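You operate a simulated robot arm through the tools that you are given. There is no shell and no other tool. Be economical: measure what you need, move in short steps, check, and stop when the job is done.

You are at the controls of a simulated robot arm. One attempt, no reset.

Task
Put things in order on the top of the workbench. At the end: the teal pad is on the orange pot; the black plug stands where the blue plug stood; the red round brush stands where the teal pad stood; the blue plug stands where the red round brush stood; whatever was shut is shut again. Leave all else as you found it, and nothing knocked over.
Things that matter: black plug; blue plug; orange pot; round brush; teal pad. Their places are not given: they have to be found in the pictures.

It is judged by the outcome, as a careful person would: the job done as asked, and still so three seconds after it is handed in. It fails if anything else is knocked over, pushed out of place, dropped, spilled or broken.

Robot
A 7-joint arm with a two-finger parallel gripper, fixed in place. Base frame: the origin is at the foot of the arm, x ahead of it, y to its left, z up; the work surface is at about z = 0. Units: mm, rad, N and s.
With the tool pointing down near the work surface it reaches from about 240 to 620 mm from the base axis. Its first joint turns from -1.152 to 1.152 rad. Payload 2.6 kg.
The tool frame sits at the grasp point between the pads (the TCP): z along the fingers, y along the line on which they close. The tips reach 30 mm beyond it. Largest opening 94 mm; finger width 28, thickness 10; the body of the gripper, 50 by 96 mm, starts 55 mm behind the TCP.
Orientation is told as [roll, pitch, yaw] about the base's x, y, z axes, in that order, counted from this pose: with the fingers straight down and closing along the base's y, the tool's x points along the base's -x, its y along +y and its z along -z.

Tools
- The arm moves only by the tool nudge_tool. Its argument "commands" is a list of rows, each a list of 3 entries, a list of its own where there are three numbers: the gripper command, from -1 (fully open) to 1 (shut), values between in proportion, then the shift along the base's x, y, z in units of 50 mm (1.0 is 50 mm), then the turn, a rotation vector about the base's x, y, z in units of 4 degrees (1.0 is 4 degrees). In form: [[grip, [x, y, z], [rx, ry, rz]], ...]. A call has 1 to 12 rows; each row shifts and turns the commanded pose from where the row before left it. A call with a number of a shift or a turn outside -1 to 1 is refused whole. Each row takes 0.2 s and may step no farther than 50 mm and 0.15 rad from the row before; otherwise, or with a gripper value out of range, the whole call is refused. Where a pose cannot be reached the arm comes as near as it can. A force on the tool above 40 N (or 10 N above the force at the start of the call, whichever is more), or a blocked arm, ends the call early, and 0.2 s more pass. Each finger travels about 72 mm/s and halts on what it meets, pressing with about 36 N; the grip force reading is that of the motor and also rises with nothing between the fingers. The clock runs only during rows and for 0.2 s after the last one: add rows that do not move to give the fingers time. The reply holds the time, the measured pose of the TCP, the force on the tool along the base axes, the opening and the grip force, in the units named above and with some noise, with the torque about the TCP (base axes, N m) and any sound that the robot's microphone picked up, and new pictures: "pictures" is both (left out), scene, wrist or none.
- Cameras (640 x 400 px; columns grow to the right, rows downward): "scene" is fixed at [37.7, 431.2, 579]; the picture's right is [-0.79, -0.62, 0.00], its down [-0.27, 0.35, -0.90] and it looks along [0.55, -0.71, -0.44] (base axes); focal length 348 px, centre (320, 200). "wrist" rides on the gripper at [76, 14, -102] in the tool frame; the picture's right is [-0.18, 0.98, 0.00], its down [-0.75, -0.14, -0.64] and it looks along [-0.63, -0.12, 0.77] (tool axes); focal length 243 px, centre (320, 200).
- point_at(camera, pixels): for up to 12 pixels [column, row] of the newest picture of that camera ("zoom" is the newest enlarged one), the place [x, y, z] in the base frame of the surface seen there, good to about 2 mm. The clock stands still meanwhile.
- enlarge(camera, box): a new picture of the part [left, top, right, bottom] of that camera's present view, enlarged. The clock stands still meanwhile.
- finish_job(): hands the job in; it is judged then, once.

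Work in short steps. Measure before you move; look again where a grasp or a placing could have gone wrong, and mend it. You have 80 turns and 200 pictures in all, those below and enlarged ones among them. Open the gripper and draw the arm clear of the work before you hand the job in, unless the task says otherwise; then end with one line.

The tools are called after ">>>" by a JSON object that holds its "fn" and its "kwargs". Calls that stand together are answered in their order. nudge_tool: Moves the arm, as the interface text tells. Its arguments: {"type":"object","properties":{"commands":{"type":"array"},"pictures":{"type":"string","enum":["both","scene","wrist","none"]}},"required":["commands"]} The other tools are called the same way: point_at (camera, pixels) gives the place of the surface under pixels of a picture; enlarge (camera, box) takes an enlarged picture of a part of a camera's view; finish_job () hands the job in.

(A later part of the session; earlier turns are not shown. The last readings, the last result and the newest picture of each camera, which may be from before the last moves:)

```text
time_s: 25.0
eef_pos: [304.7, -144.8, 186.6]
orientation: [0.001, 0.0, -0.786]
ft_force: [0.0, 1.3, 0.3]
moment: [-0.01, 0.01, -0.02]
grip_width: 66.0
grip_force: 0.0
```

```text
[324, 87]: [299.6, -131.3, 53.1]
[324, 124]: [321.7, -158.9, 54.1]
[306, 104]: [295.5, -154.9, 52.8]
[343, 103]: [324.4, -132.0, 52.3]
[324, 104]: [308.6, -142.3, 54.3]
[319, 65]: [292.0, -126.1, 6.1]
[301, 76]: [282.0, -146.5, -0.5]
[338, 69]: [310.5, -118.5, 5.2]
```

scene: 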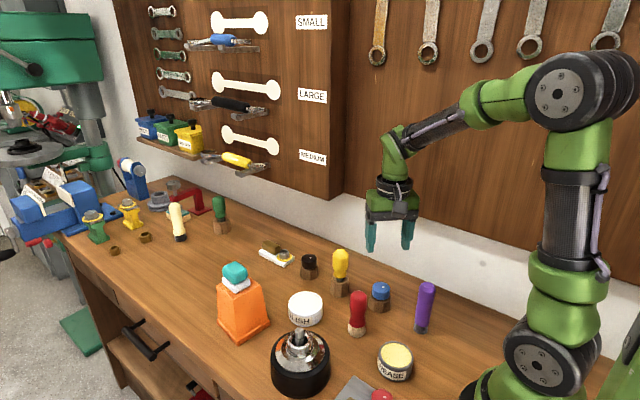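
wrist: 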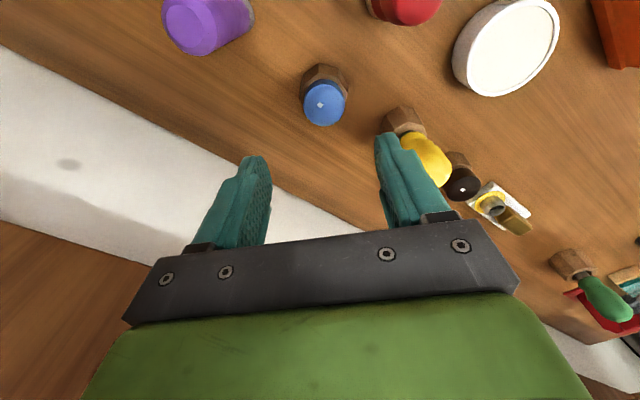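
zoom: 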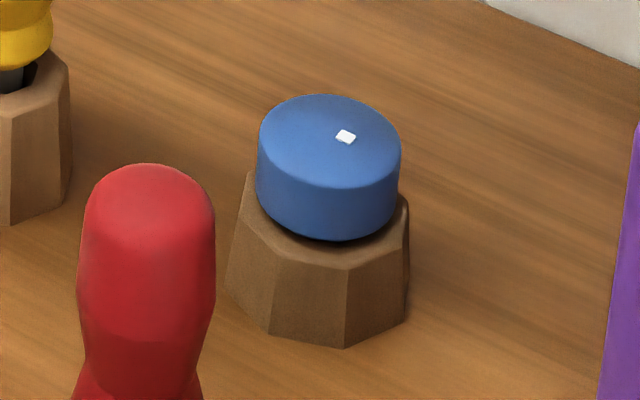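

Cap centre ≈ (309,-141), z 32–56; base is wider. I grip the cap only (TCP z≈64) and lift slightly to see whether the base comes along.

>>> {"fn": "nudge_tool", "kwargs": {"commands": [[-0.4, [0.09, 0.08, -0.5], [0, 0, 0]], [-0.4, [0, 0, -0.8], [0, 0, 0]], [-0.4, [0, 0, -0.8], [0, 0, 0]], [-0.4, [0, 0, -0.36], [0, 0, 0]], [-0.4, [0, 0, 0], [0, 0, 0]]]}}

>>> {"fn": "enlarge", "kwargs": {"camera": "wrist", "box": [200, 80, 440, 240]}}

>>> {"fn": "enlarge", "kwargs": {"camera": "scene", "box": [340, 250, 420, 330]}}

```text
time_s: 26.2
eef_pos: [309.6, -141.0, 61.9]
orientation: [0.001, 0.0, -0.784]
ft_force: [-0.5, -0.5, -1.4]
moment: [0.0, -0.01, 0.01]
grip_width: 66.0
grip_force: 0.1
```

scene: 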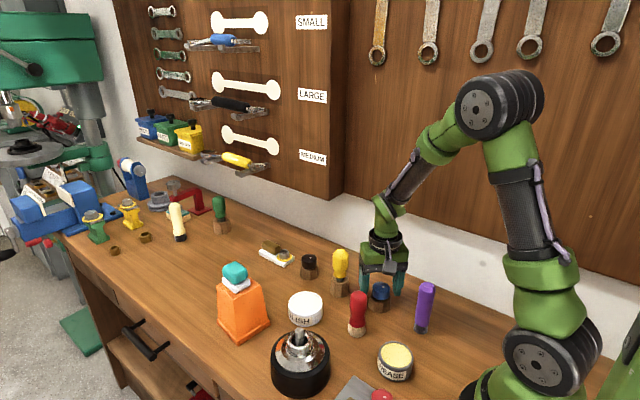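
wrist: 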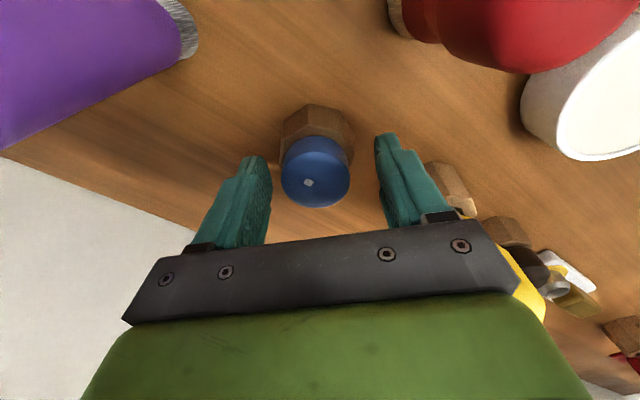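

```text
2.50 times, centred on (320, 160) of wrist
```

zoom: 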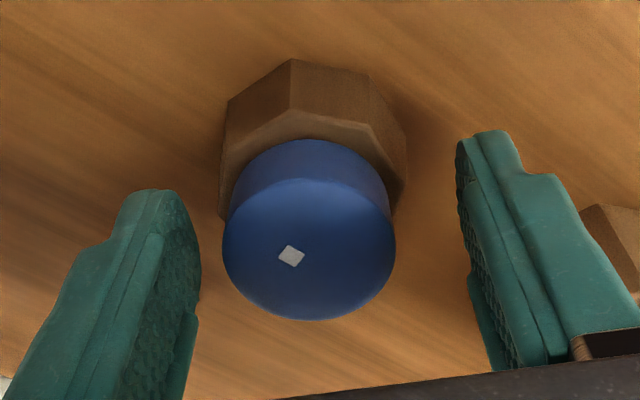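

```text
5.00 times, centred on (380, 290) of scene
```

zoom: 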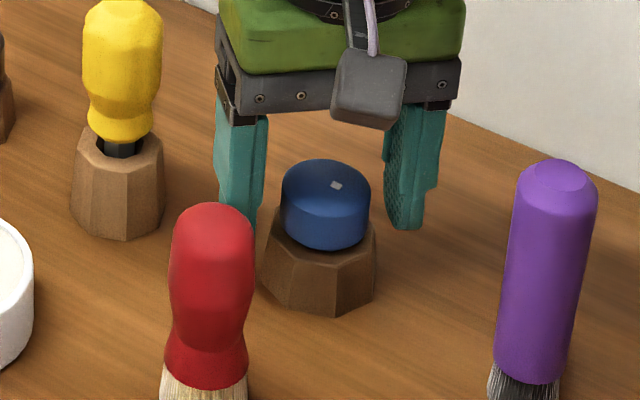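

Nearly centred; shift 1 mm, close on the cap, and lift 15 mm.

>>> {"fn": "nudge_tool", "kwargs": {"commands": [[-0.4, [-0.02, -0.02, 0.02], [0, 0, 0]], [0.1, [0, 0, 0], [0, 0, 0]], [0.6, [0, 0, 0], [0, 0, 0]], [0.6, [0, 0, 0], [0, 0, 0]], [0.6, [0, 0, 0], [0, 0, 0]], [0.6, [0, 0, 0.15], [0, 0, 0]], [0.6, [0, 0, 0.15], [0, 0, 0]], [0.6, [0, 0, 0], [0, 0, 0]]]}}

>>> {"fn": "enlarge", "kwargs": {"camera": "scene", "box": [340, 250, 420, 330]}}

```text
time_s: 28.0
eef_pos: [306.9, -142.2, 79.1]
orientation: [0.0, 0.0, -0.781]
ft_force: [0.6, -0.1, -1.5]
moment: [-0.01, 0.01, 0.02]
grip_width: 38.5
grip_force: 36.1
```

scene: 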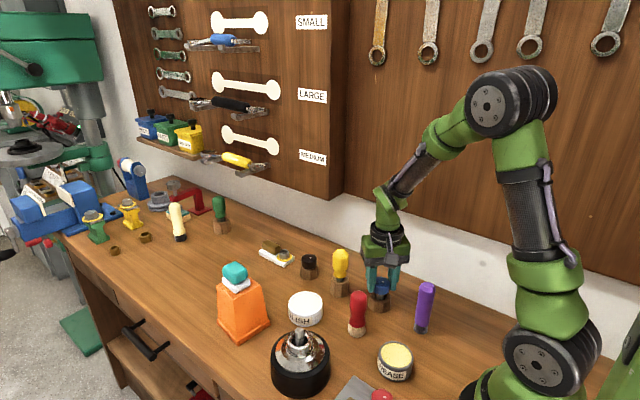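
wrist: 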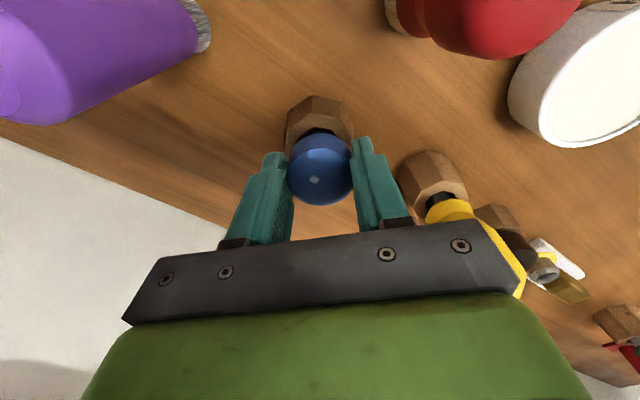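

```text
5.00 times, centred on (380, 290) of scene
```

zoom: 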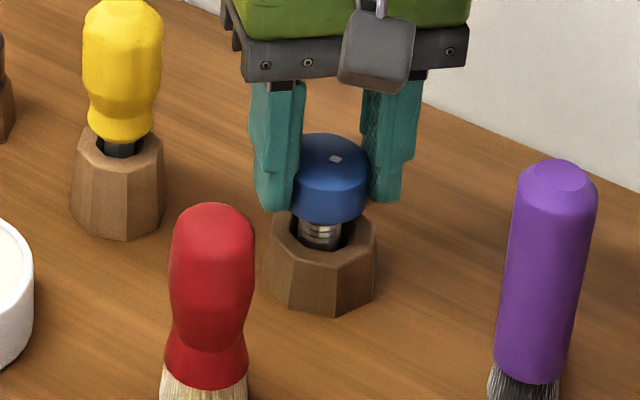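

The plug has a threaded shank in a wooden holder. Lift it right out to see the shank's shape and length.

>>> {"fn": "nudge_tool", "kwargs": {"commands": [[0.6, [0, 0, 0.3], [0, 0, 0]], [0.6, [0, 0, 0.4], [0, 0, 0]], [0.6, [0, 0, 0.6], [0, 0, 0]], [0.6, [0, 0, 0.6], [0, 0, 0]], [0.6, [0, 0, 0], [0, 0, 0]]]}}

>>> {"fn": "enlarge", "kwargs": {"camera": "scene", "box": [340, 220, 420, 320]}}

>>> {"fn": "enlarge", "kwargs": {"camera": "wrist", "box": [220, 60, 420, 220]}}

```text
time_s: 29.2
eef_pos: [306.9, -142.1, 174.7]
orientation: [-0.001, 0.001, -0.782]
ft_force: [-0.1, -0.4, -0.8]
moment: [-0.01, -0.01, 0.02]
grip_width: 38.4
grip_force: 36.3
```

scene: 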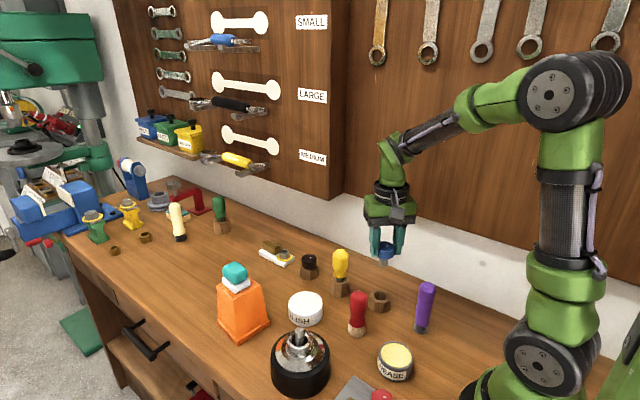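
wrist: 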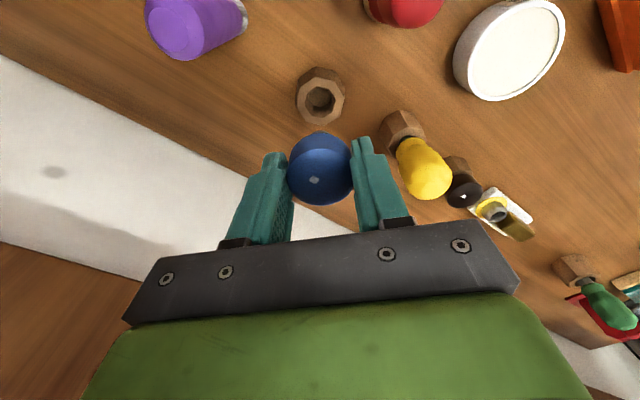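

```text
4.00 times, centred on (380, 270) of scene
```

zoom: 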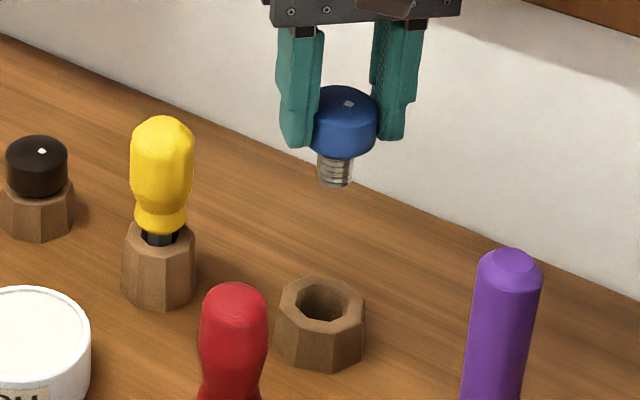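

```text
2.50 times, centred on (320, 140) of wrist
```

zoom: 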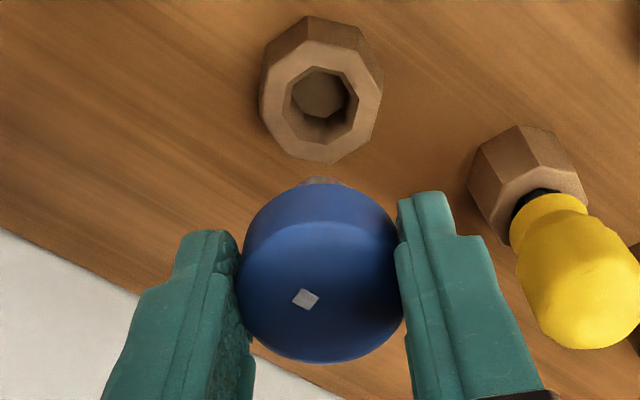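

The shank is short (~17 mm), thick and flat-ended, so the plug can stand on the bench by itself; the holder stays. I measure the shank end and the hole.

>>> {"fn": "enlarge", "kwargs": {"camera": "scene", "box": [365, 235, 405, 275]}}

>>> {"fn": "point_at", "kwargs": {"camera": "wrist", "pixels": [[310, 92], [334, 96], [321, 83], [322, 110], [325, 70], [303, 78], [320, 121], [299, 108], [341, 85]]}}

```text
10.00 times, centred on (385, 255) of scene
```

zoom: 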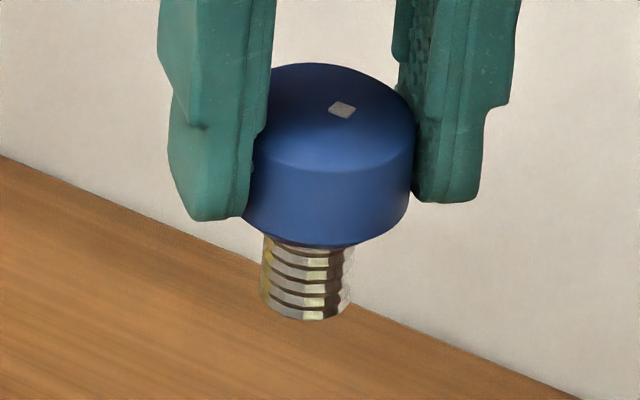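

```text
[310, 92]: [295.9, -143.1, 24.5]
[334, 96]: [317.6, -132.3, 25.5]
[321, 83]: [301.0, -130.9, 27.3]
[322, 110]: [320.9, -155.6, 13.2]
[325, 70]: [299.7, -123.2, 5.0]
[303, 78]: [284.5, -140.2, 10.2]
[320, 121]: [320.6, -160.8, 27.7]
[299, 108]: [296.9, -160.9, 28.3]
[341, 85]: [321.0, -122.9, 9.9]
```

>>> {"fn": "point_at", "kwargs": {"camera": "zoom", "pixels": [[310, 312], [310, 290], [300, 250], [310, 225], [335, 150], [345, 300], [268, 295]]}}

>>> {"fn": "enlarge", "kwargs": {"camera": "wrist", "box": [280, 55, 360, 135]}}

```text
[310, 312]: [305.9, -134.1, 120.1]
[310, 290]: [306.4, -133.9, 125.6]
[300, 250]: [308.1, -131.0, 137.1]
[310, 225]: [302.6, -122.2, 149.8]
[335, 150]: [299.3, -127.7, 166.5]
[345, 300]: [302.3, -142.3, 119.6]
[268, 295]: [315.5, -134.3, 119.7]
```

```text
5.00 times, centred on (320, 95) of wrist
```

zoom: 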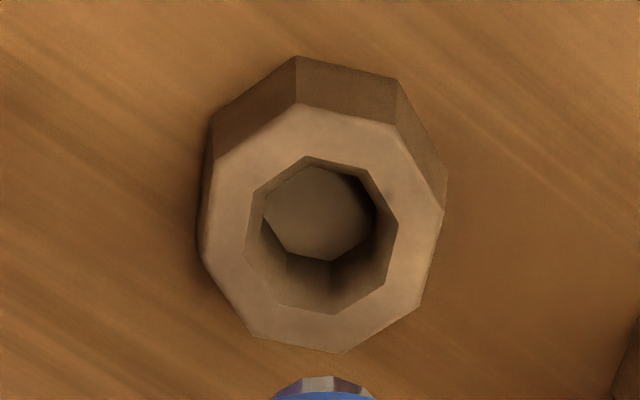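

>>> {"fn": "point_at", "kwargs": {"camera": "zoom", "pixels": [[306, 130], [225, 210], [420, 210], [320, 330], [245, 310], [400, 140], [412, 300], [225, 165], [320, 210], [280, 230]]}}

```text
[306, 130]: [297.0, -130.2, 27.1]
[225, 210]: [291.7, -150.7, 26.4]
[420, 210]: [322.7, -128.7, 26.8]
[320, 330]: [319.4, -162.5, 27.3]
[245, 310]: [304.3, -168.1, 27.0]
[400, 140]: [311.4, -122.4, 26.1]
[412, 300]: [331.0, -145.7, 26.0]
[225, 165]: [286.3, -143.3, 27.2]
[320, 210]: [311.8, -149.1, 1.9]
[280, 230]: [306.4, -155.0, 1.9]
```

Shank end is 56 mm below TCP; the holder stays at ≈(308,-142). Camera housing will clear the purple brush top (~120) by ~28 mm. Carry blue plug to the brush's old place (231,-206).

>>> {"fn": "nudge_tool", "kwargs": {"commands": [[0.6, [0, 0, 0.4], [0, 0, 0]], [0.6, [-0.52, -0.42, 0], [0, 0, 0]], [0.6, [-0.52, -0.42, 0], [0, 0, 0]], [0.6, [-0.53, -0.43, 0], [0, 0, 0]], [0.6, [0, 0, -0.8], [0, 0, 0]], [0.6, [0, 0, -0.8], [0, 0, 0]], [0.6, [0, 0, 0], [0, 0, 0]]]}}

```text
time_s: 30.8
eef_pos: [229.8, -204.2, 112.8]
orientation: [0.001, 0.0, -0.783]
ft_force: [0.5, -0.3, -0.3]
moment: [0.01, -0.01, -0.02]
grip_width: 38.2
grip_force: 36.0
```

scene: 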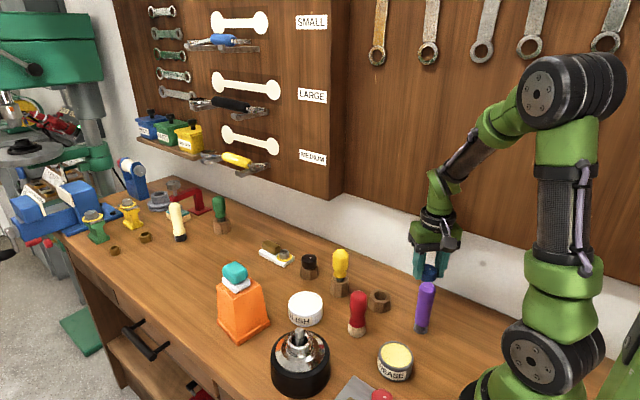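
wrist: 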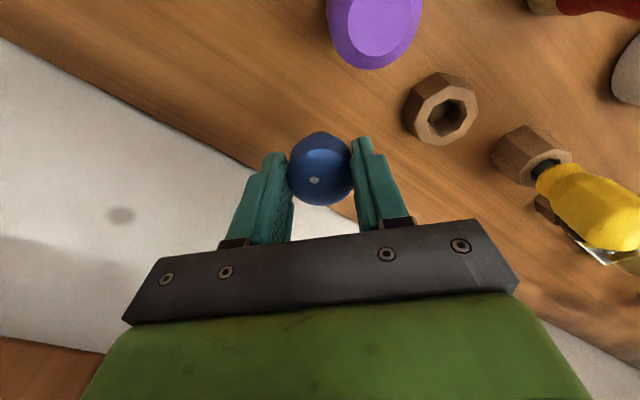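

Shift (-1,-1.5) mm and descend to z≈61.

>>> {"fn": "nudge_tool", "kwargs": {"commands": [[0.6, [-0.02, -0.03, -0.5], [0, 0, 0]], [0.6, [0, 0, -0.5], [0, 0, 0]], [0.6, [0, 0, -0.04], [0, 0, 0]], [0.6, [0, 0, 0], [0, 0, 0]]]}}

>>> {"fn": "enlarge", "kwargs": {"camera": "scene", "box": [390, 220, 470, 340]}}

```text
time_s: 31.8
eef_pos: [229.1, -206.4, 61.1]
orientation: [0.001, -0.001, -0.781]
ft_force: [0.0, 0.1, -1.1]
moment: [-0.02, -0.03, 0.01]
grip_width: 38.3
grip_force: 35.9
```

scene: 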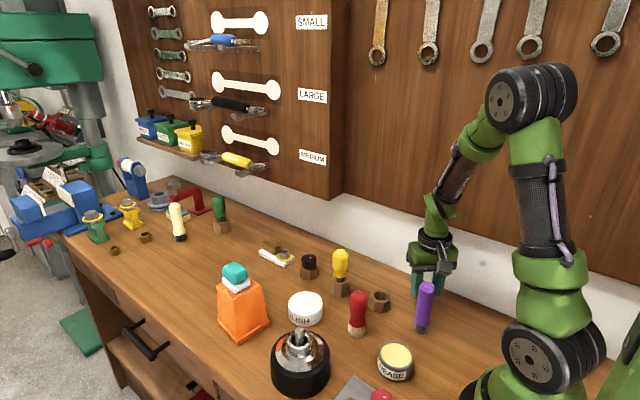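
wrist: 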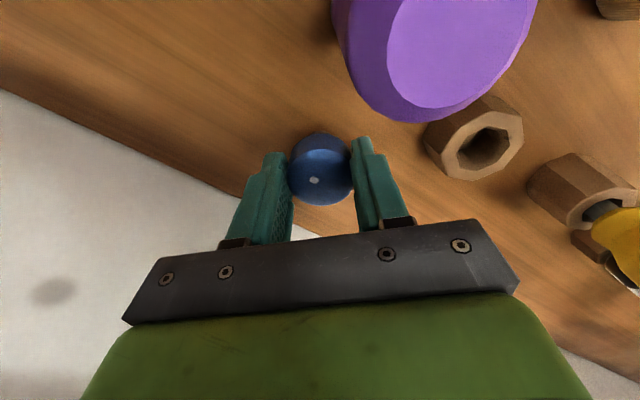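

```text
3.33 times, centred on (430, 280) of scene
```

zoom: 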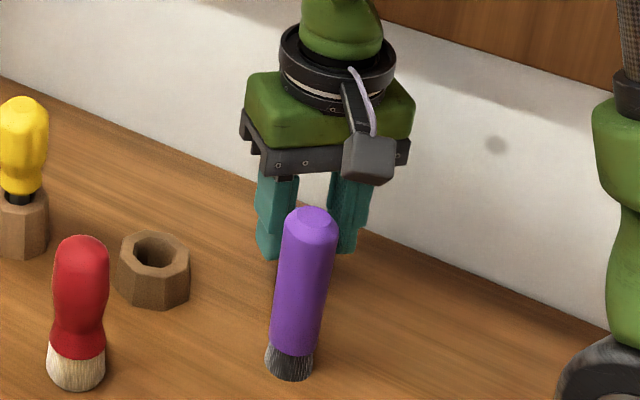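

Descend in small steps until the force rises.

>>> {"fn": "nudge_tool", "kwargs": {"commands": [[0.6, [0, 0, -0.03], [0, 0, 0]], [0.6, [0, 0, -0.02], [0, 0, 0]], [0.6, [0, 0, -0.02], [0, 0, 0]], [0.6, [0, 0, 0], [0, 0, 0]]], "pictures": "none"}}

```text
time_s: 32.8
eef_pos: [229.3, -206.2, 59.6]
orientation: [0.001, -0.002, -0.783]
ft_force: [-3.9, 2.6, 25.8]
moment: [0.12, 0.16, -0.09]
grip_width: 38.4
grip_force: 36.1
```

Contact reached firmly (26 N) near z≈59.6; ease back 2 mm.

>>> {"fn": "nudge_tool", "kwargs": {"commands": [[0.6, [0, 0, 0.035], [0, 0, 0]], [0.6, [0, 0, 0], [0, 0, 0]]], "pictures": "none"}}

```text
time_s: 33.4
eef_pos: [227.7, -205.6, 59.1]
orientation: [0.001, 0.003, -0.781]
ft_force: [-0.2, -0.5, -0.9]
moment: [0.0, -0.03, -0.01]
grip_width: 38.6
grip_force: 36.3
```

>>> {"fn": "nudge_tool", "kwargs": {"commands": [[0.6, [0, 0, -0.012], [0, 0, 0]], [0.6, [0, 0, 0], [0, 0, 0]]], "pictures": "none"}}

```text
time_s: 34.0
eef_pos: [229.5, -206.5, 58.4]
orientation: [0.0, -0.001, -0.784]
ft_force: [-0.3, 0.3, -0.6]
moment: [0.0, 0.02, 0.02]
grip_width: 38.2
grip_force: 35.9
```

>>> {"fn": "nudge_tool", "kwargs": {"commands": [[0.6, [0, 0, -0.015], [0, 0, 0]], [0.6, [0, 0, 0], [0, 0, 0]]], "pictures": "none"}}

```text
time_s: 34.6
eef_pos: [228.2, -206.7, 58.6]
orientation: [0.001, 0.001, -0.785]
ft_force: [0.1, 0.8, 2.8]
moment: [0.01, 0.04, 0.0]
grip_width: 38.5
grip_force: 35.9
```

Light contact (2.8 N). Open slowly with small increments.

>>> {"fn": "nudge_tool", "kwargs": {"commands": [[0.12, [0, 0, 0], [0, 0, 0]], [0.05, [0, 0, 0], [0, 0, 0]], [-0.1, [0, 0, 0], [0, 0, 0]], [-0.4, [0, 0, 0], [0, 0, 0]], [-0.4, [0, 0, 0], [0, 0, 0]]]}}

>>> {"fn": "enlarge", "kwargs": {"camera": "wrist", "box": [220, 90, 420, 230]}}

```text
time_s: 35.8
eef_pos: [230.0, -206.6, 58.9]
orientation: [-0.001, 0.0, -0.783]
ft_force: [0.1, -0.2, -0.7]
moment: [-0.01, 0.01, 0.03]
grip_width: 65.8
grip_force: 0.1
```

scene: 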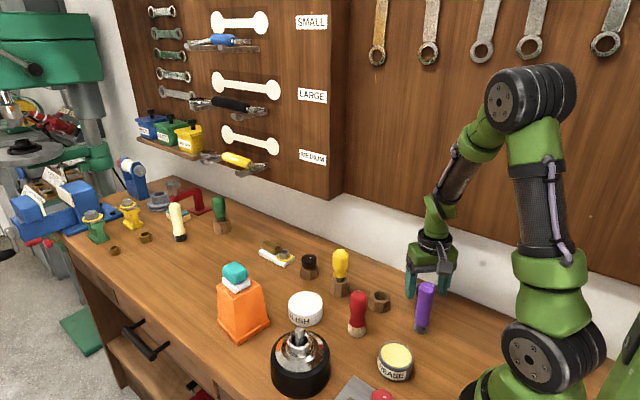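
wrist: 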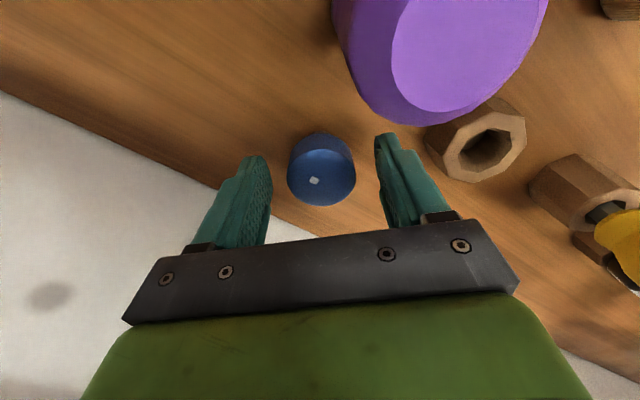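

```text
2.86 times, centred on (320, 160) of wrist
```

zoom: 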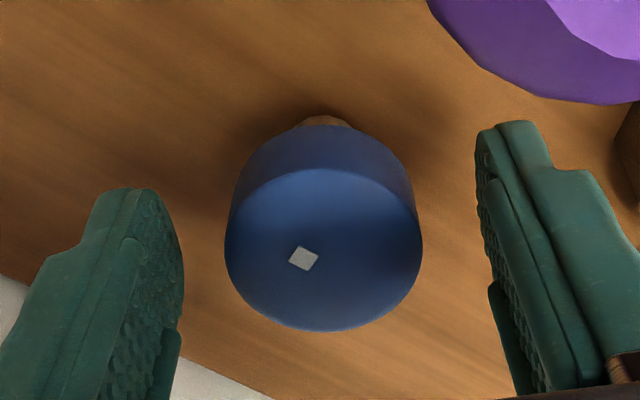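

It stands free. Rise straight up.

>>> {"fn": "nudge_tool", "kwargs": {"commands": [[-0.4, [0, 0, 0.3], [0, 0, 0]], [-0.4, [0, 0, 0.8], [0, 0, 0]], [-0.4, [0, 0, 0.9], [0, 0, 0]], [-0.4, [0, 0, 0.8], [0, 0, 0]], [-0.4, [0, 0, 0], [0, 0, 0]]]}}

>>> {"fn": "enlarge", "kwargs": {"camera": "wrist", "box": [220, 40, 420, 180]}}

```text
time_s: 37.0
eef_pos: [229.2, -205.7, 200.2]
orientation: [0.0, 0.0, -0.782]
ft_force: [0.6, -0.3, -0.4]
moment: [-0.02, 0.02, 0.01]
grip_width: 65.8
grip_force: 0.1
```

scene: 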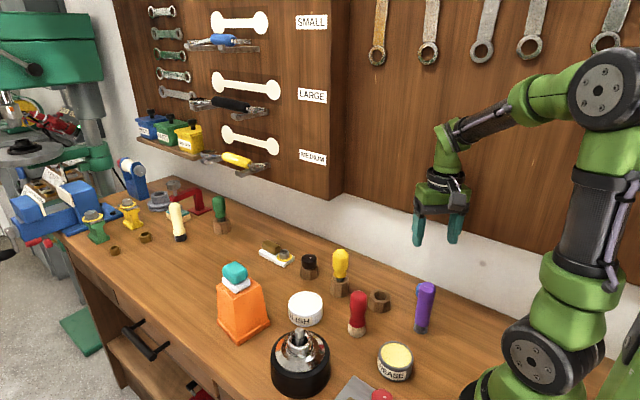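
wrist: 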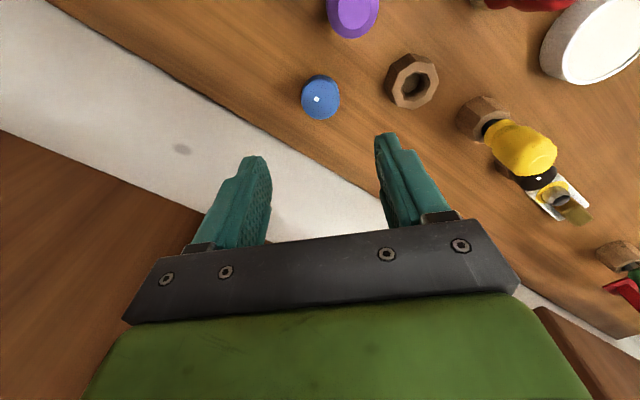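

```text
2.86 times, centred on (320, 110) of wrist
```

zoom: 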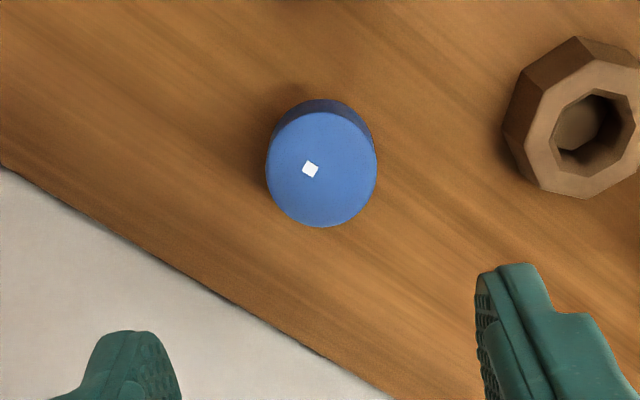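

Blue plug is upright. Measure it and then the black plug's surroundings.

>>> {"fn": "point_at", "kwargs": {"camera": "wrist", "pixels": [[321, 100], [304, 98], [338, 98], [320, 80], [320, 118]]}}

>>> {"fn": "enlarge", "kwargs": {"camera": "scene", "box": [250, 230, 350, 300]}}

```text
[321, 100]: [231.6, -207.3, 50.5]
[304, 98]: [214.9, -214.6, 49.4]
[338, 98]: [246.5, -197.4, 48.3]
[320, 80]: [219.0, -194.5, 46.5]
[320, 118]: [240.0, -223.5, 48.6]
```

```text
5.71 times, centred on (300, 265) of scene
```

zoom: 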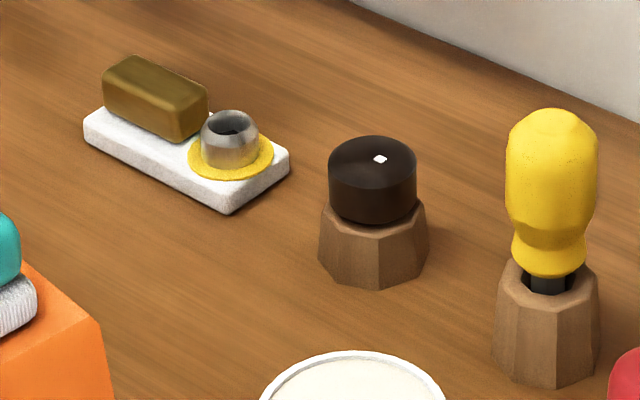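

>>> {"fn": "point_at", "kwargs": {"camera": "zoom", "pixels": [[372, 140], [332, 172], [414, 172], [372, 182], [372, 160], [285, 165], [226, 208], [378, 280], [325, 255], [425, 245], [372, 215], [265, 150]]}}

```text
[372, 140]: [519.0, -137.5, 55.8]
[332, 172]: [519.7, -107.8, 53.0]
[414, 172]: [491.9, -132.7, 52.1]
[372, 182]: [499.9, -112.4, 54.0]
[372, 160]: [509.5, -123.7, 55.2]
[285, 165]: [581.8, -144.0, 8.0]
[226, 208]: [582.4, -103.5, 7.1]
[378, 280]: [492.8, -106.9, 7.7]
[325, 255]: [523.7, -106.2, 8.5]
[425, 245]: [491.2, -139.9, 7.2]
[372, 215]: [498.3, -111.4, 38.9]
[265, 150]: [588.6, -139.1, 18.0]
```

Black cap centre ≈ (508,-125). Move above it at z≈200.

>>> {"fn": "nudge_tool", "kwargs": {"commands": [[-0.4, [0.93, 0.267, 0], [0, 0, 0]], [-0.4, [0.93, 0.267, 0], [0, 0, 0]], [-0.4, [0.93, 0.267, 0], [0, 0, 0]], [-0.4, [0.93, 0.267, 0], [0, 0, 0]], [-0.4, [0.93, 0.267, 0], [0, 0, 0]], [-0.4, [0.93, 0.267, 0], [0, 0, 0]], [-0.4, [0, 0, -0.4], [0, 0, 0]], [-0.4, [0, 0, 0], [0, 0, 0]]]}}

>>> {"fn": "enlarge", "kwargs": {"camera": "wrist", "box": [240, 60, 400, 160]}}

```text
time_s: 38.8
eef_pos: [508.3, -126.4, 179.7]
orientation: [0.0, 0.002, -0.784]
ft_force: [-1.2, -0.1, 0.0]
moment: [0.02, -0.01, -0.03]
grip_width: 66.0
grip_force: 0.1
```

scene: 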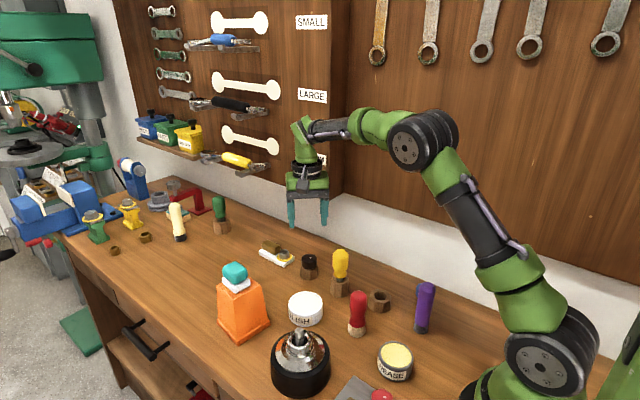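
wrist: 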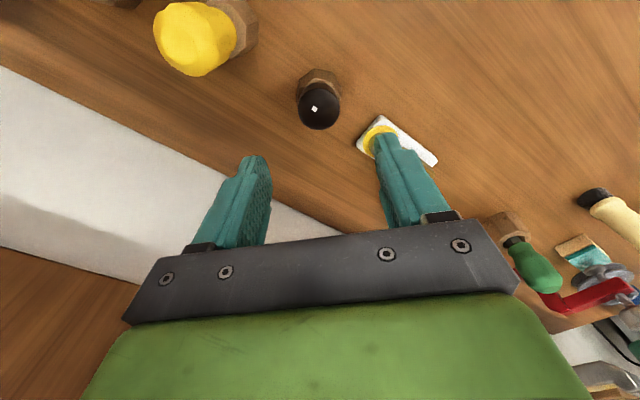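

```text
4.00 times, centred on (320, 110) of wrist
```

zoom: 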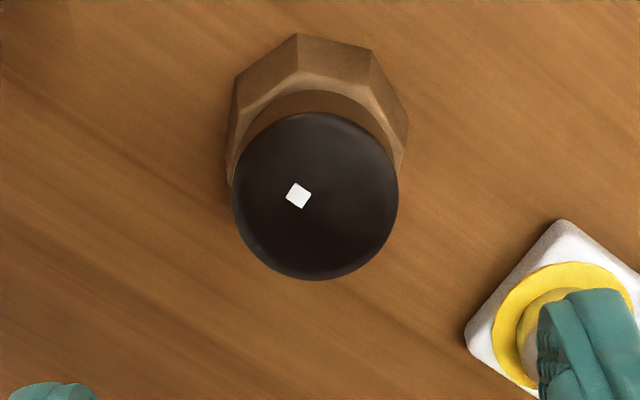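

>>> {"fn": "point_at", "kwargs": {"camera": "zoom", "pixels": [[315, 195], [238, 195], [392, 195], [315, 125], [315, 272], [297, 45], [236, 80]]}}

>>> {"fn": "nudge_tool", "kwargs": {"commands": [[-0.4, [0, 0, -0.8], [0, 0, 0]], [-0.4, [0, 0, -0.8], [0, 0, 0]], [-0.4, [0, 0, -0.4], [0, 0, 0]], [-0.4, [0, 0, 0], [0, 0, 0]]]}}

>>> {"fn": "enlarge", "kwargs": {"camera": "scene", "box": [260, 210, 360, 300]}}

```text
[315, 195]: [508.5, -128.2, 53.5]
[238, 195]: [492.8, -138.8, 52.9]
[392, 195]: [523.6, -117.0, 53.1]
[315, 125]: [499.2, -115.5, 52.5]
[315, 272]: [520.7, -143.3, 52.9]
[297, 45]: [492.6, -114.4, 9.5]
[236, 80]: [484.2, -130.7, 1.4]
```

```text
time_s: 39.8
eef_pos: [507.5, -126.1, 77.6]
orientation: [0.002, 0.0, -0.784]
ft_force: [-0.1, -0.8, -0.5]
moment: [-0.03, 0.01, -0.02]
grip_width: 65.8
grip_force: 0.0
```

scene: 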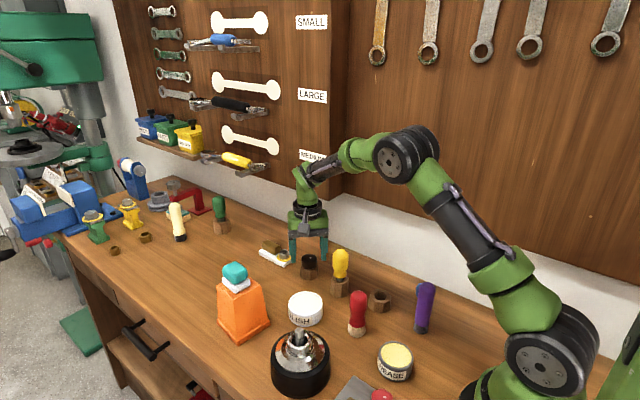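
wrist: 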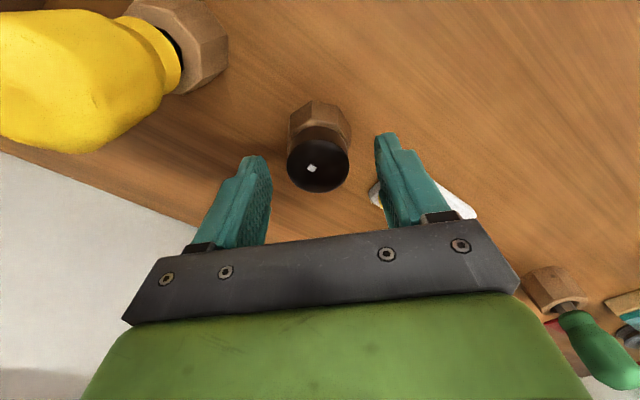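

```text
4.44 times, centred on (310, 255) of scene
```

zoom: 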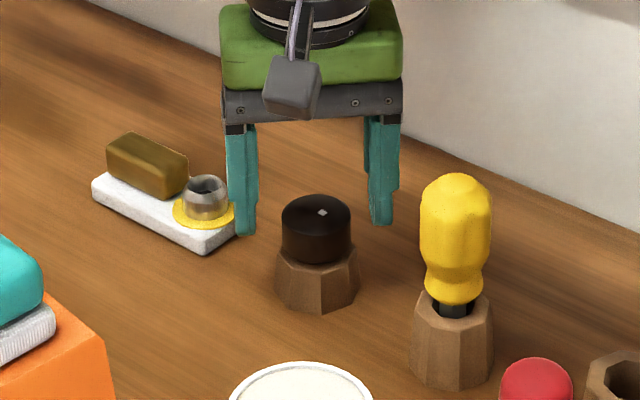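

Clear on both sides. Down 15 mm, close on the cap, and lift out.

>>> {"fn": "nudge_tool", "kwargs": {"commands": [[-0.4, [-0.02, -0.02, -0.29], [0, 0, 0]], [-0.4, [0, 0, 0], [0, 0, 0]], [0.1, [0, 0, 0], [0, 0, 0]], [0.6, [0, 0, 0], [0, 0, 0]], [0.6, [0, 0, 0], [0, 0, 0]], [0.6, [0, 0, 0], [0, 0, 0]]]}}

```text
time_s: 41.2
eef_pos: [507.5, -126.0, 64.7]
orientation: [0.0, -0.002, -0.785]
ft_force: [-0.1, 0.3, -0.2]
moment: [-0.02, -0.02, 0.01]
grip_width: 38.3
grip_force: 36.3
```

scene: 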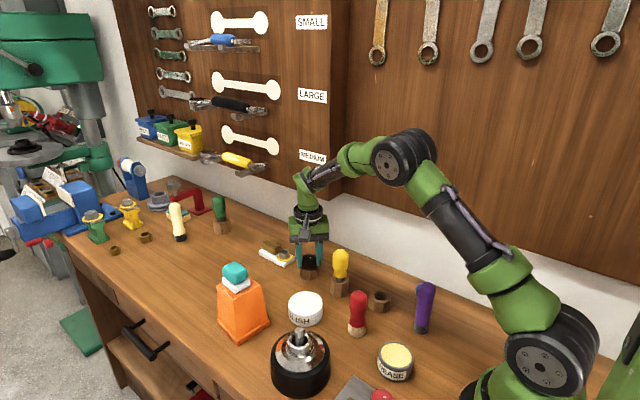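
wrist: 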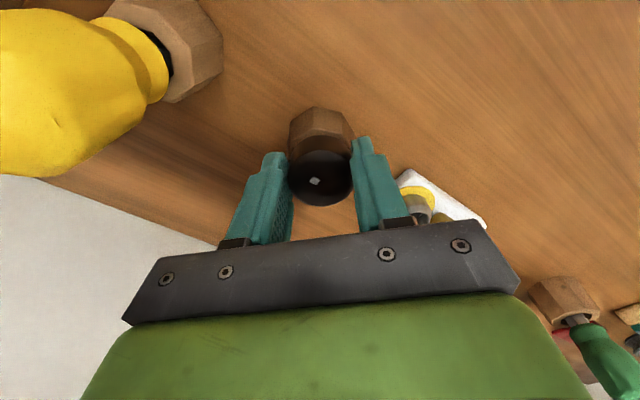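

Held at 38 mm. Lift out to z≈205.

>>> {"fn": "nudge_tool", "kwargs": {"commands": [[0.6, [0, 0, 0.2], [0, 0, 0]], [0.6, [0, 0, 0.3], [0, 0, 0]], [0.6, [0, 0, 0.5], [0, 0, 0]], [0.6, [0, 0, 0.9], [0, 0, 0]], [0.6, [0, 0, 0.9], [0, 0, 0]], [0.6, [0, 0, 0], [0, 0, 0]]]}}

>>> {"fn": "enlarge", "kwargs": {"camera": "scene", "box": [260, 190, 360, 290]}}

```text
time_s: 42.6
eef_pos: [508.4, -125.2, 205.1]
orientation: [0.0, -0.001, -0.782]
ft_force: [-0.2, -0.7, -1.5]
moment: [0.03, 0.02, 0.01]
grip_width: 38.3
grip_force: 35.6
```

scene: 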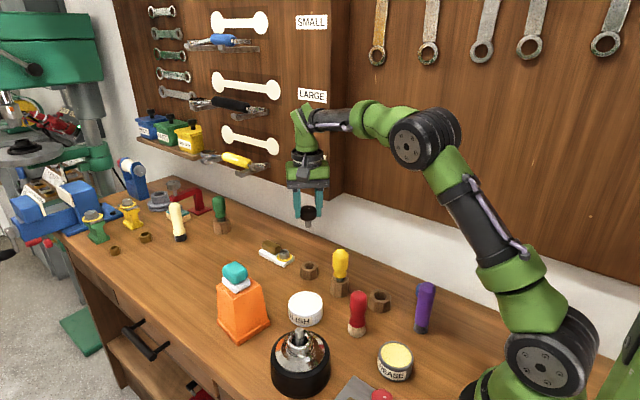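
wrist: 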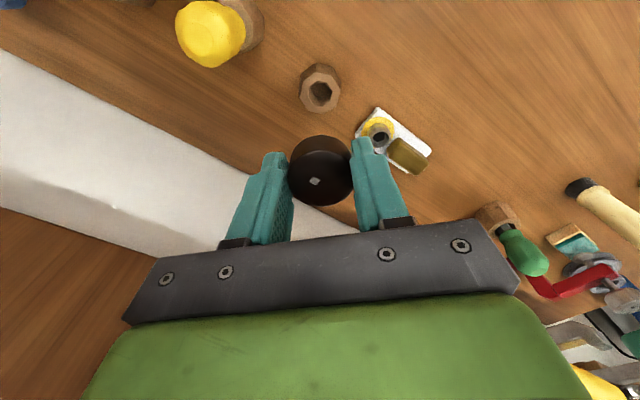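

```text
4.00 times, centred on (310, 240) of scene
```

zoom: 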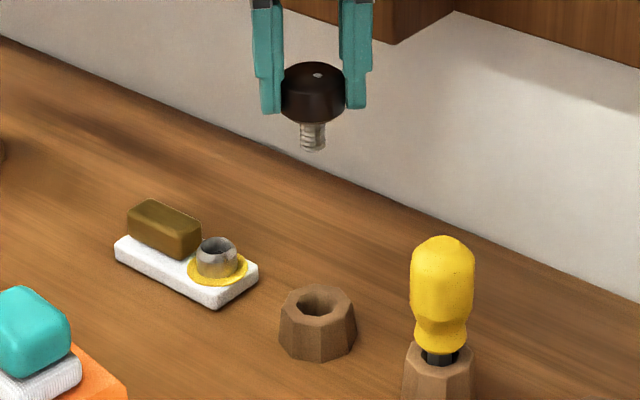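

Plug out cleanly. Carry to the blue holder at TCP (307,-142).

>>> {"fn": "nudge_tool", "kwargs": {"commands": [[0.6, [-0.8, -0.06, 0], [0, 0, 0]], [0.6, [-0.8, -0.06, 0], [0, 0, 0]], [0.6, [-0.8, -0.06, 0], [0, 0, 0]], [0.6, [-0.8, -0.08, 0], [0, 0, 0]], [0.6, [-0.8, -0.08, 0], [0, 0, 0]], [0.6, [0, 0, -0.8], [0, 0, 0]], [0.6, [0, 0, -0.8], [0, 0, 0]], [0.6, [0, 0, 0], [0, 0, 0]]]}}

>>> {"fn": "enlarge", "kwargs": {"camera": "scene", "box": [340, 240, 420, 320]}}

>>> {"fn": "enlarge", "kwargs": {"camera": "wrist", "box": [240, 60, 400, 220]}}

```text
time_s: 44.4
eef_pos: [307.4, -144.2, 124.4]
orientation: [0.0, 0.001, -0.785]
ft_force: [0.0, -0.2, -1.4]
moment: [0.03, 0.04, 0.0]
grip_width: 38.5
grip_force: 35.9
```

scene: 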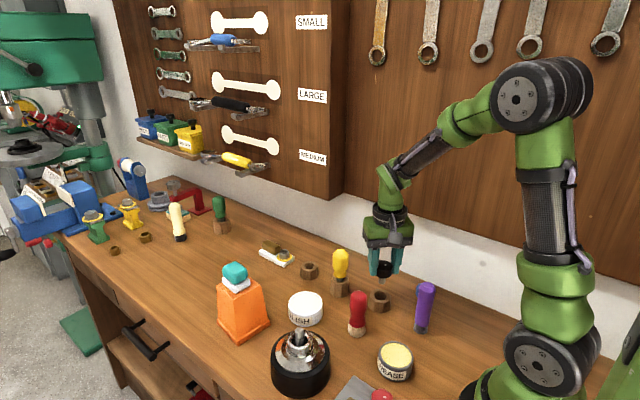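
wrist: 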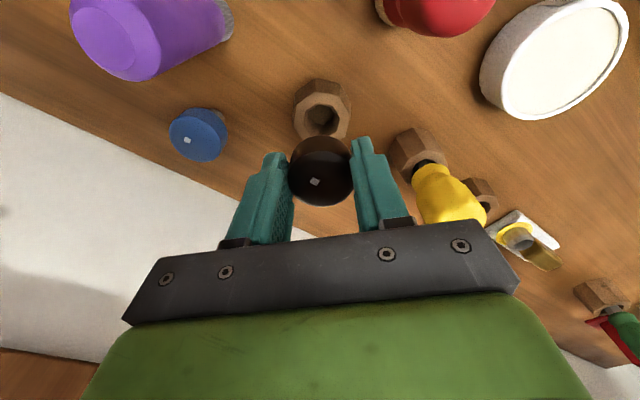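

```text
5.00 times, centred on (380, 280) of scene
```

zoom: 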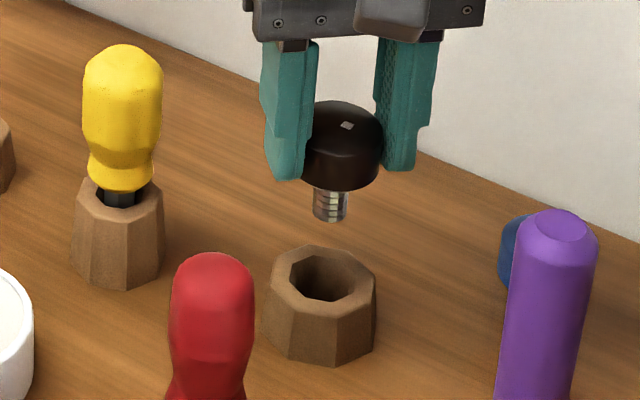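

```text
2.50 times, centred on (320, 140) of wrist
```

zoom: 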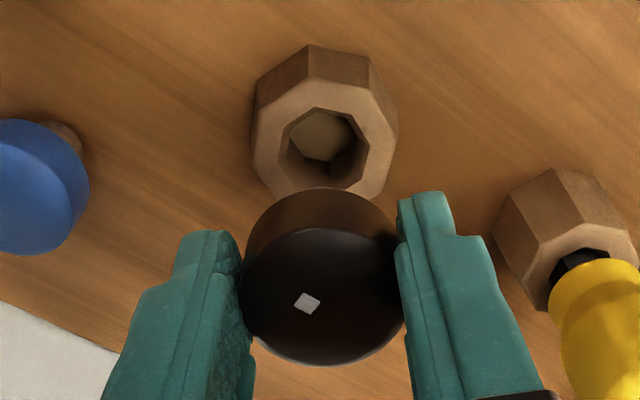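

Column alignment looks fine; check the depth alignment by measuring the holder rim and shank in the scene zoom.

>>> {"fn": "enlarge", "kwargs": {"camera": "scene", "box": [360, 265, 400, 315]}}

```text
8.00 times, centred on (380, 290) of scene
```

zoom: 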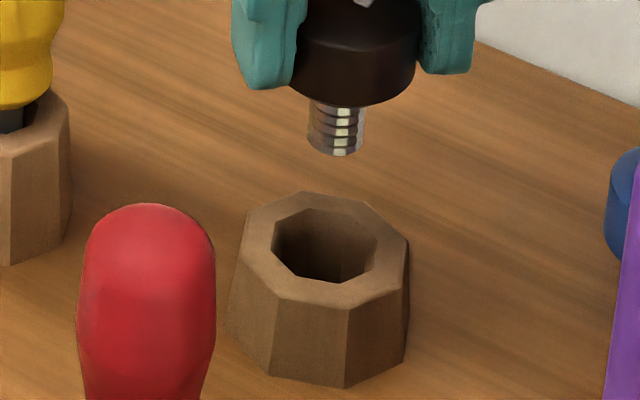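

>>> {"fn": "point_at", "kwargs": {"camera": "zoom", "pixels": [[305, 196], [370, 210], [405, 240], [398, 272], [345, 302], [280, 293], [247, 255], [252, 215], [338, 150], [312, 140], [362, 138]]}}

```text
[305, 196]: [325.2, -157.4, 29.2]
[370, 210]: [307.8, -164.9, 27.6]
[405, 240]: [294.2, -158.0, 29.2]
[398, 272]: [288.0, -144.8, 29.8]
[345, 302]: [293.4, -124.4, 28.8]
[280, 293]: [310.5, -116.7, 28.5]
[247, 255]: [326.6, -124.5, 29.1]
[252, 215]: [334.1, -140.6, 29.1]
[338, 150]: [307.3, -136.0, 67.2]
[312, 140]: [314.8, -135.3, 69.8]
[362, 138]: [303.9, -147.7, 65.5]
```

Rim centre (310,-141) and shank centre (~(310.5,-142)) coincide within 2 mm. Descend to z≈72.

>>> {"fn": "nudge_tool", "kwargs": {"commands": [[0.6, [0, 0, -0.5], [0, 0, 0]], [0.6, [0, 0, -0.3], [0, 0, 0]], [0.6, [0, 0, -0.22], [0, 0, 0]], [0.6, [0, 0, 0], [0, 0, 0]]], "pictures": "wrist"}}

>>> {"fn": "enlarge", "kwargs": {"camera": "scene", "box": [350, 250, 410, 320]}}

```text
time_s: 45.4
eef_pos: [307.2, -144.5, 73.1]
orientation: [-0.001, 0.0, -0.784]
ft_force: [0.1, -0.5, -1.5]
moment: [0.02, 0.02, 0.04]
grip_width: 38.2
grip_force: 36.3
```

wrist: 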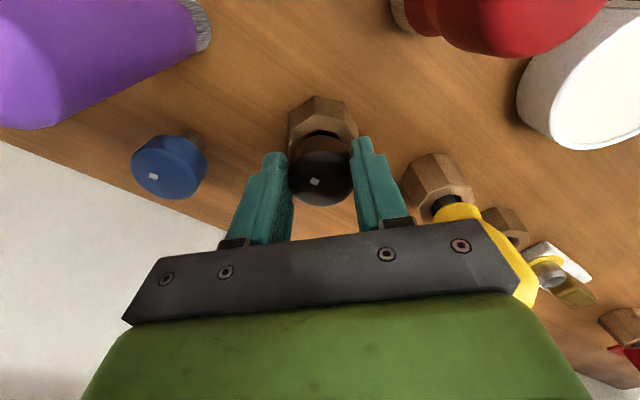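

```text
5.71 times, centred on (380, 285) of scene
```

zoom: 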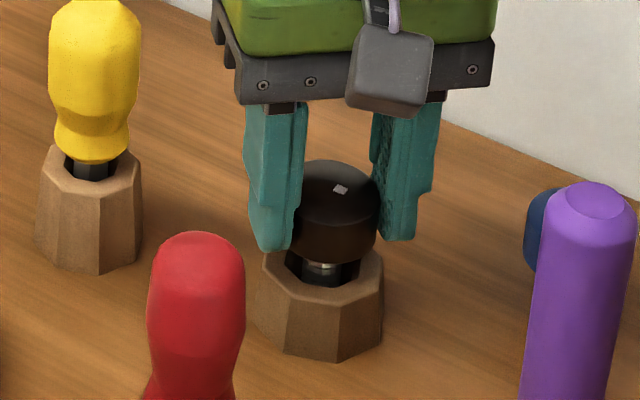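

Shank is in the hole; cap is ~2–3 mm toward image right. Shift (+1,+2) mm and lower the rest slowly.

>>> {"fn": "nudge_tool", "kwargs": {"commands": [[0.6, [0.02, 0.045, -0.06], [0, 0, 0]], [0.6, [0, 0, -0.06], [0, 0, 0]], [0.6, [0, 0, -0.03], [0, 0, 0]], [0.6, [0, 0, 0], [0, 0, 0]]], "pictures": "none"}}

```text
time_s: 46.4
eef_pos: [308.3, -142.4, 66.1]
orientation: [0.0, 0.0, -0.785]
ft_force: [0.0, -0.7, -1.6]
moment: [0.01, 0.01, 0.02]
grip_width: 38.4
grip_force: 35.6
```

>>> {"fn": "nudge_tool", "kwargs": {"commands": [[0.6, [0, 0, -0.02], [0, 0, 0]], [0.6, [0, 0, -0.015], [0, 0, 0]], [0.6, [0, 0, 0], [0, 0, 0]]], "pictures": "none"}}

>>> {"fn": "enlarge", "kwargs": {"camera": "scene", "box": [350, 250, 410, 320]}}

```text
time_s: 47.2
eef_pos: [307.8, -140.2, 63.8]
orientation: [0.0, 0.0, -0.783]
ft_force: [0.3, -0.3, -0.5]
moment: [-0.03, 0.03, -0.02]
grip_width: 38.7
grip_force: 35.8
```

```text
5.71 times, centred on (380, 285) of scene
```

zoom: 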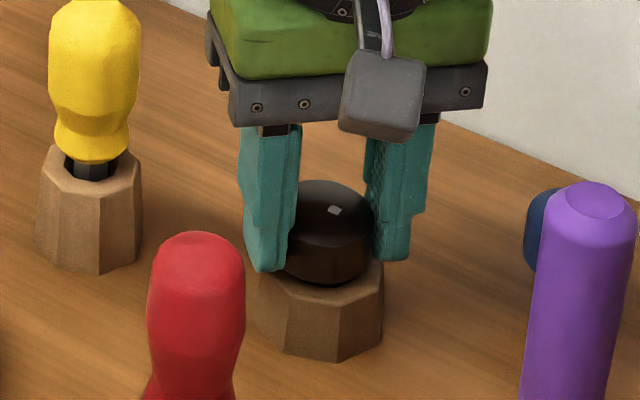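

Nearly seated; 1 mm more steps.

>>> {"fn": "nudge_tool", "kwargs": {"commands": [[0.6, [0, 0, -0.02], [0, 0, 0]], [0.6, [0, 0, 0], [0, 0, 0]]], "pictures": "none"}}

```text
time_s: 47.8
eef_pos: [307.9, -142.1, 64.3]
orientation: [0.002, -0.004, -0.785]
ft_force: [-7.6, 3.0, 24.8]
moment: [0.14, 0.37, -0.09]
grip_width: 38.6
grip_force: 36.4
```

Seated (25 N). Ease up slightly, open gently, and rise.

>>> {"fn": "nudge_tool", "kwargs": {"commands": [[0.6, [0, 0, 0.015], [0, 0, 0]], [0.12, [0, 0, 0], [0, 0, 0]], [-0.05, [0, 0, 0], [0, 0, 0]], [-0.4, [0, 0, 0], [0, 0, 0]], [-0.4, [0, 0, 0], [0, 0, 0]], [-0.4, [0, 0, 0.4], [0, 0, 0]], [-0.4, [0, 0, 0.8], [0, 0, 0]], [-0.4, [0, 0, 0.8], [0, 0, 0]], [-0.4, [0, 0, 0.8], [0, 0, 0]], [-0.4, [0, 0, 0], [0, 0, 0]]]}}

>>> {"fn": "enlarge", "kwargs": {"camera": "scene", "box": [350, 260, 450, 340]}}

>>> {"fn": "enlarge", "kwargs": {"camera": "wrist", "box": [150, 0, 450, 150]}}

```text
time_s: 50.0
eef_pos: [308.9, -141.3, 203.2]
orientation: [0.0, 0.0, -0.781]
ft_force: [0.6, 1.1, -0.1]
moment: [0.01, 0.04, 0.02]
grip_width: 65.7
grip_force: 0.0
```

scene: 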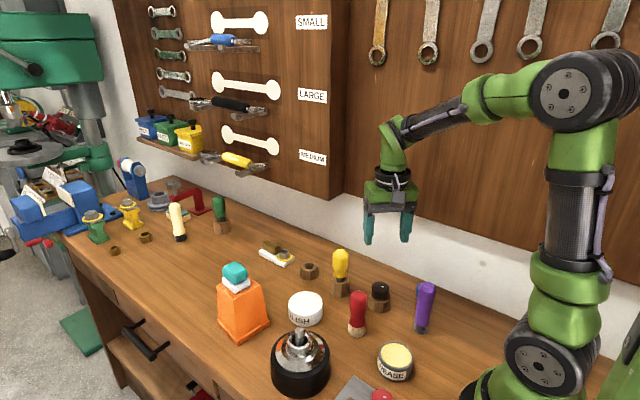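
wrist: 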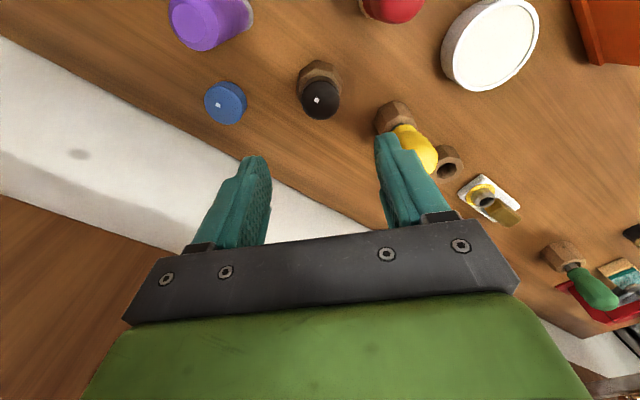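

```text
5.00 times, centred on (400, 300) of scene
```

zoom: 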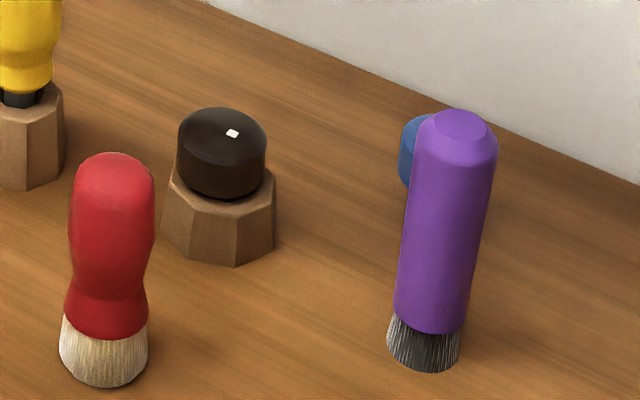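

```text
2.13 times, centred on (300, 75) of wrist
```

zoom: 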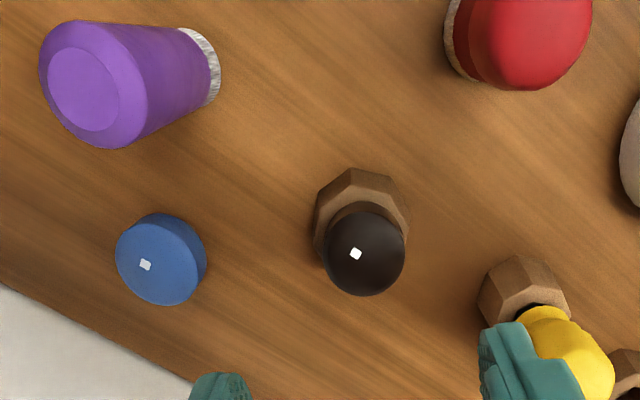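

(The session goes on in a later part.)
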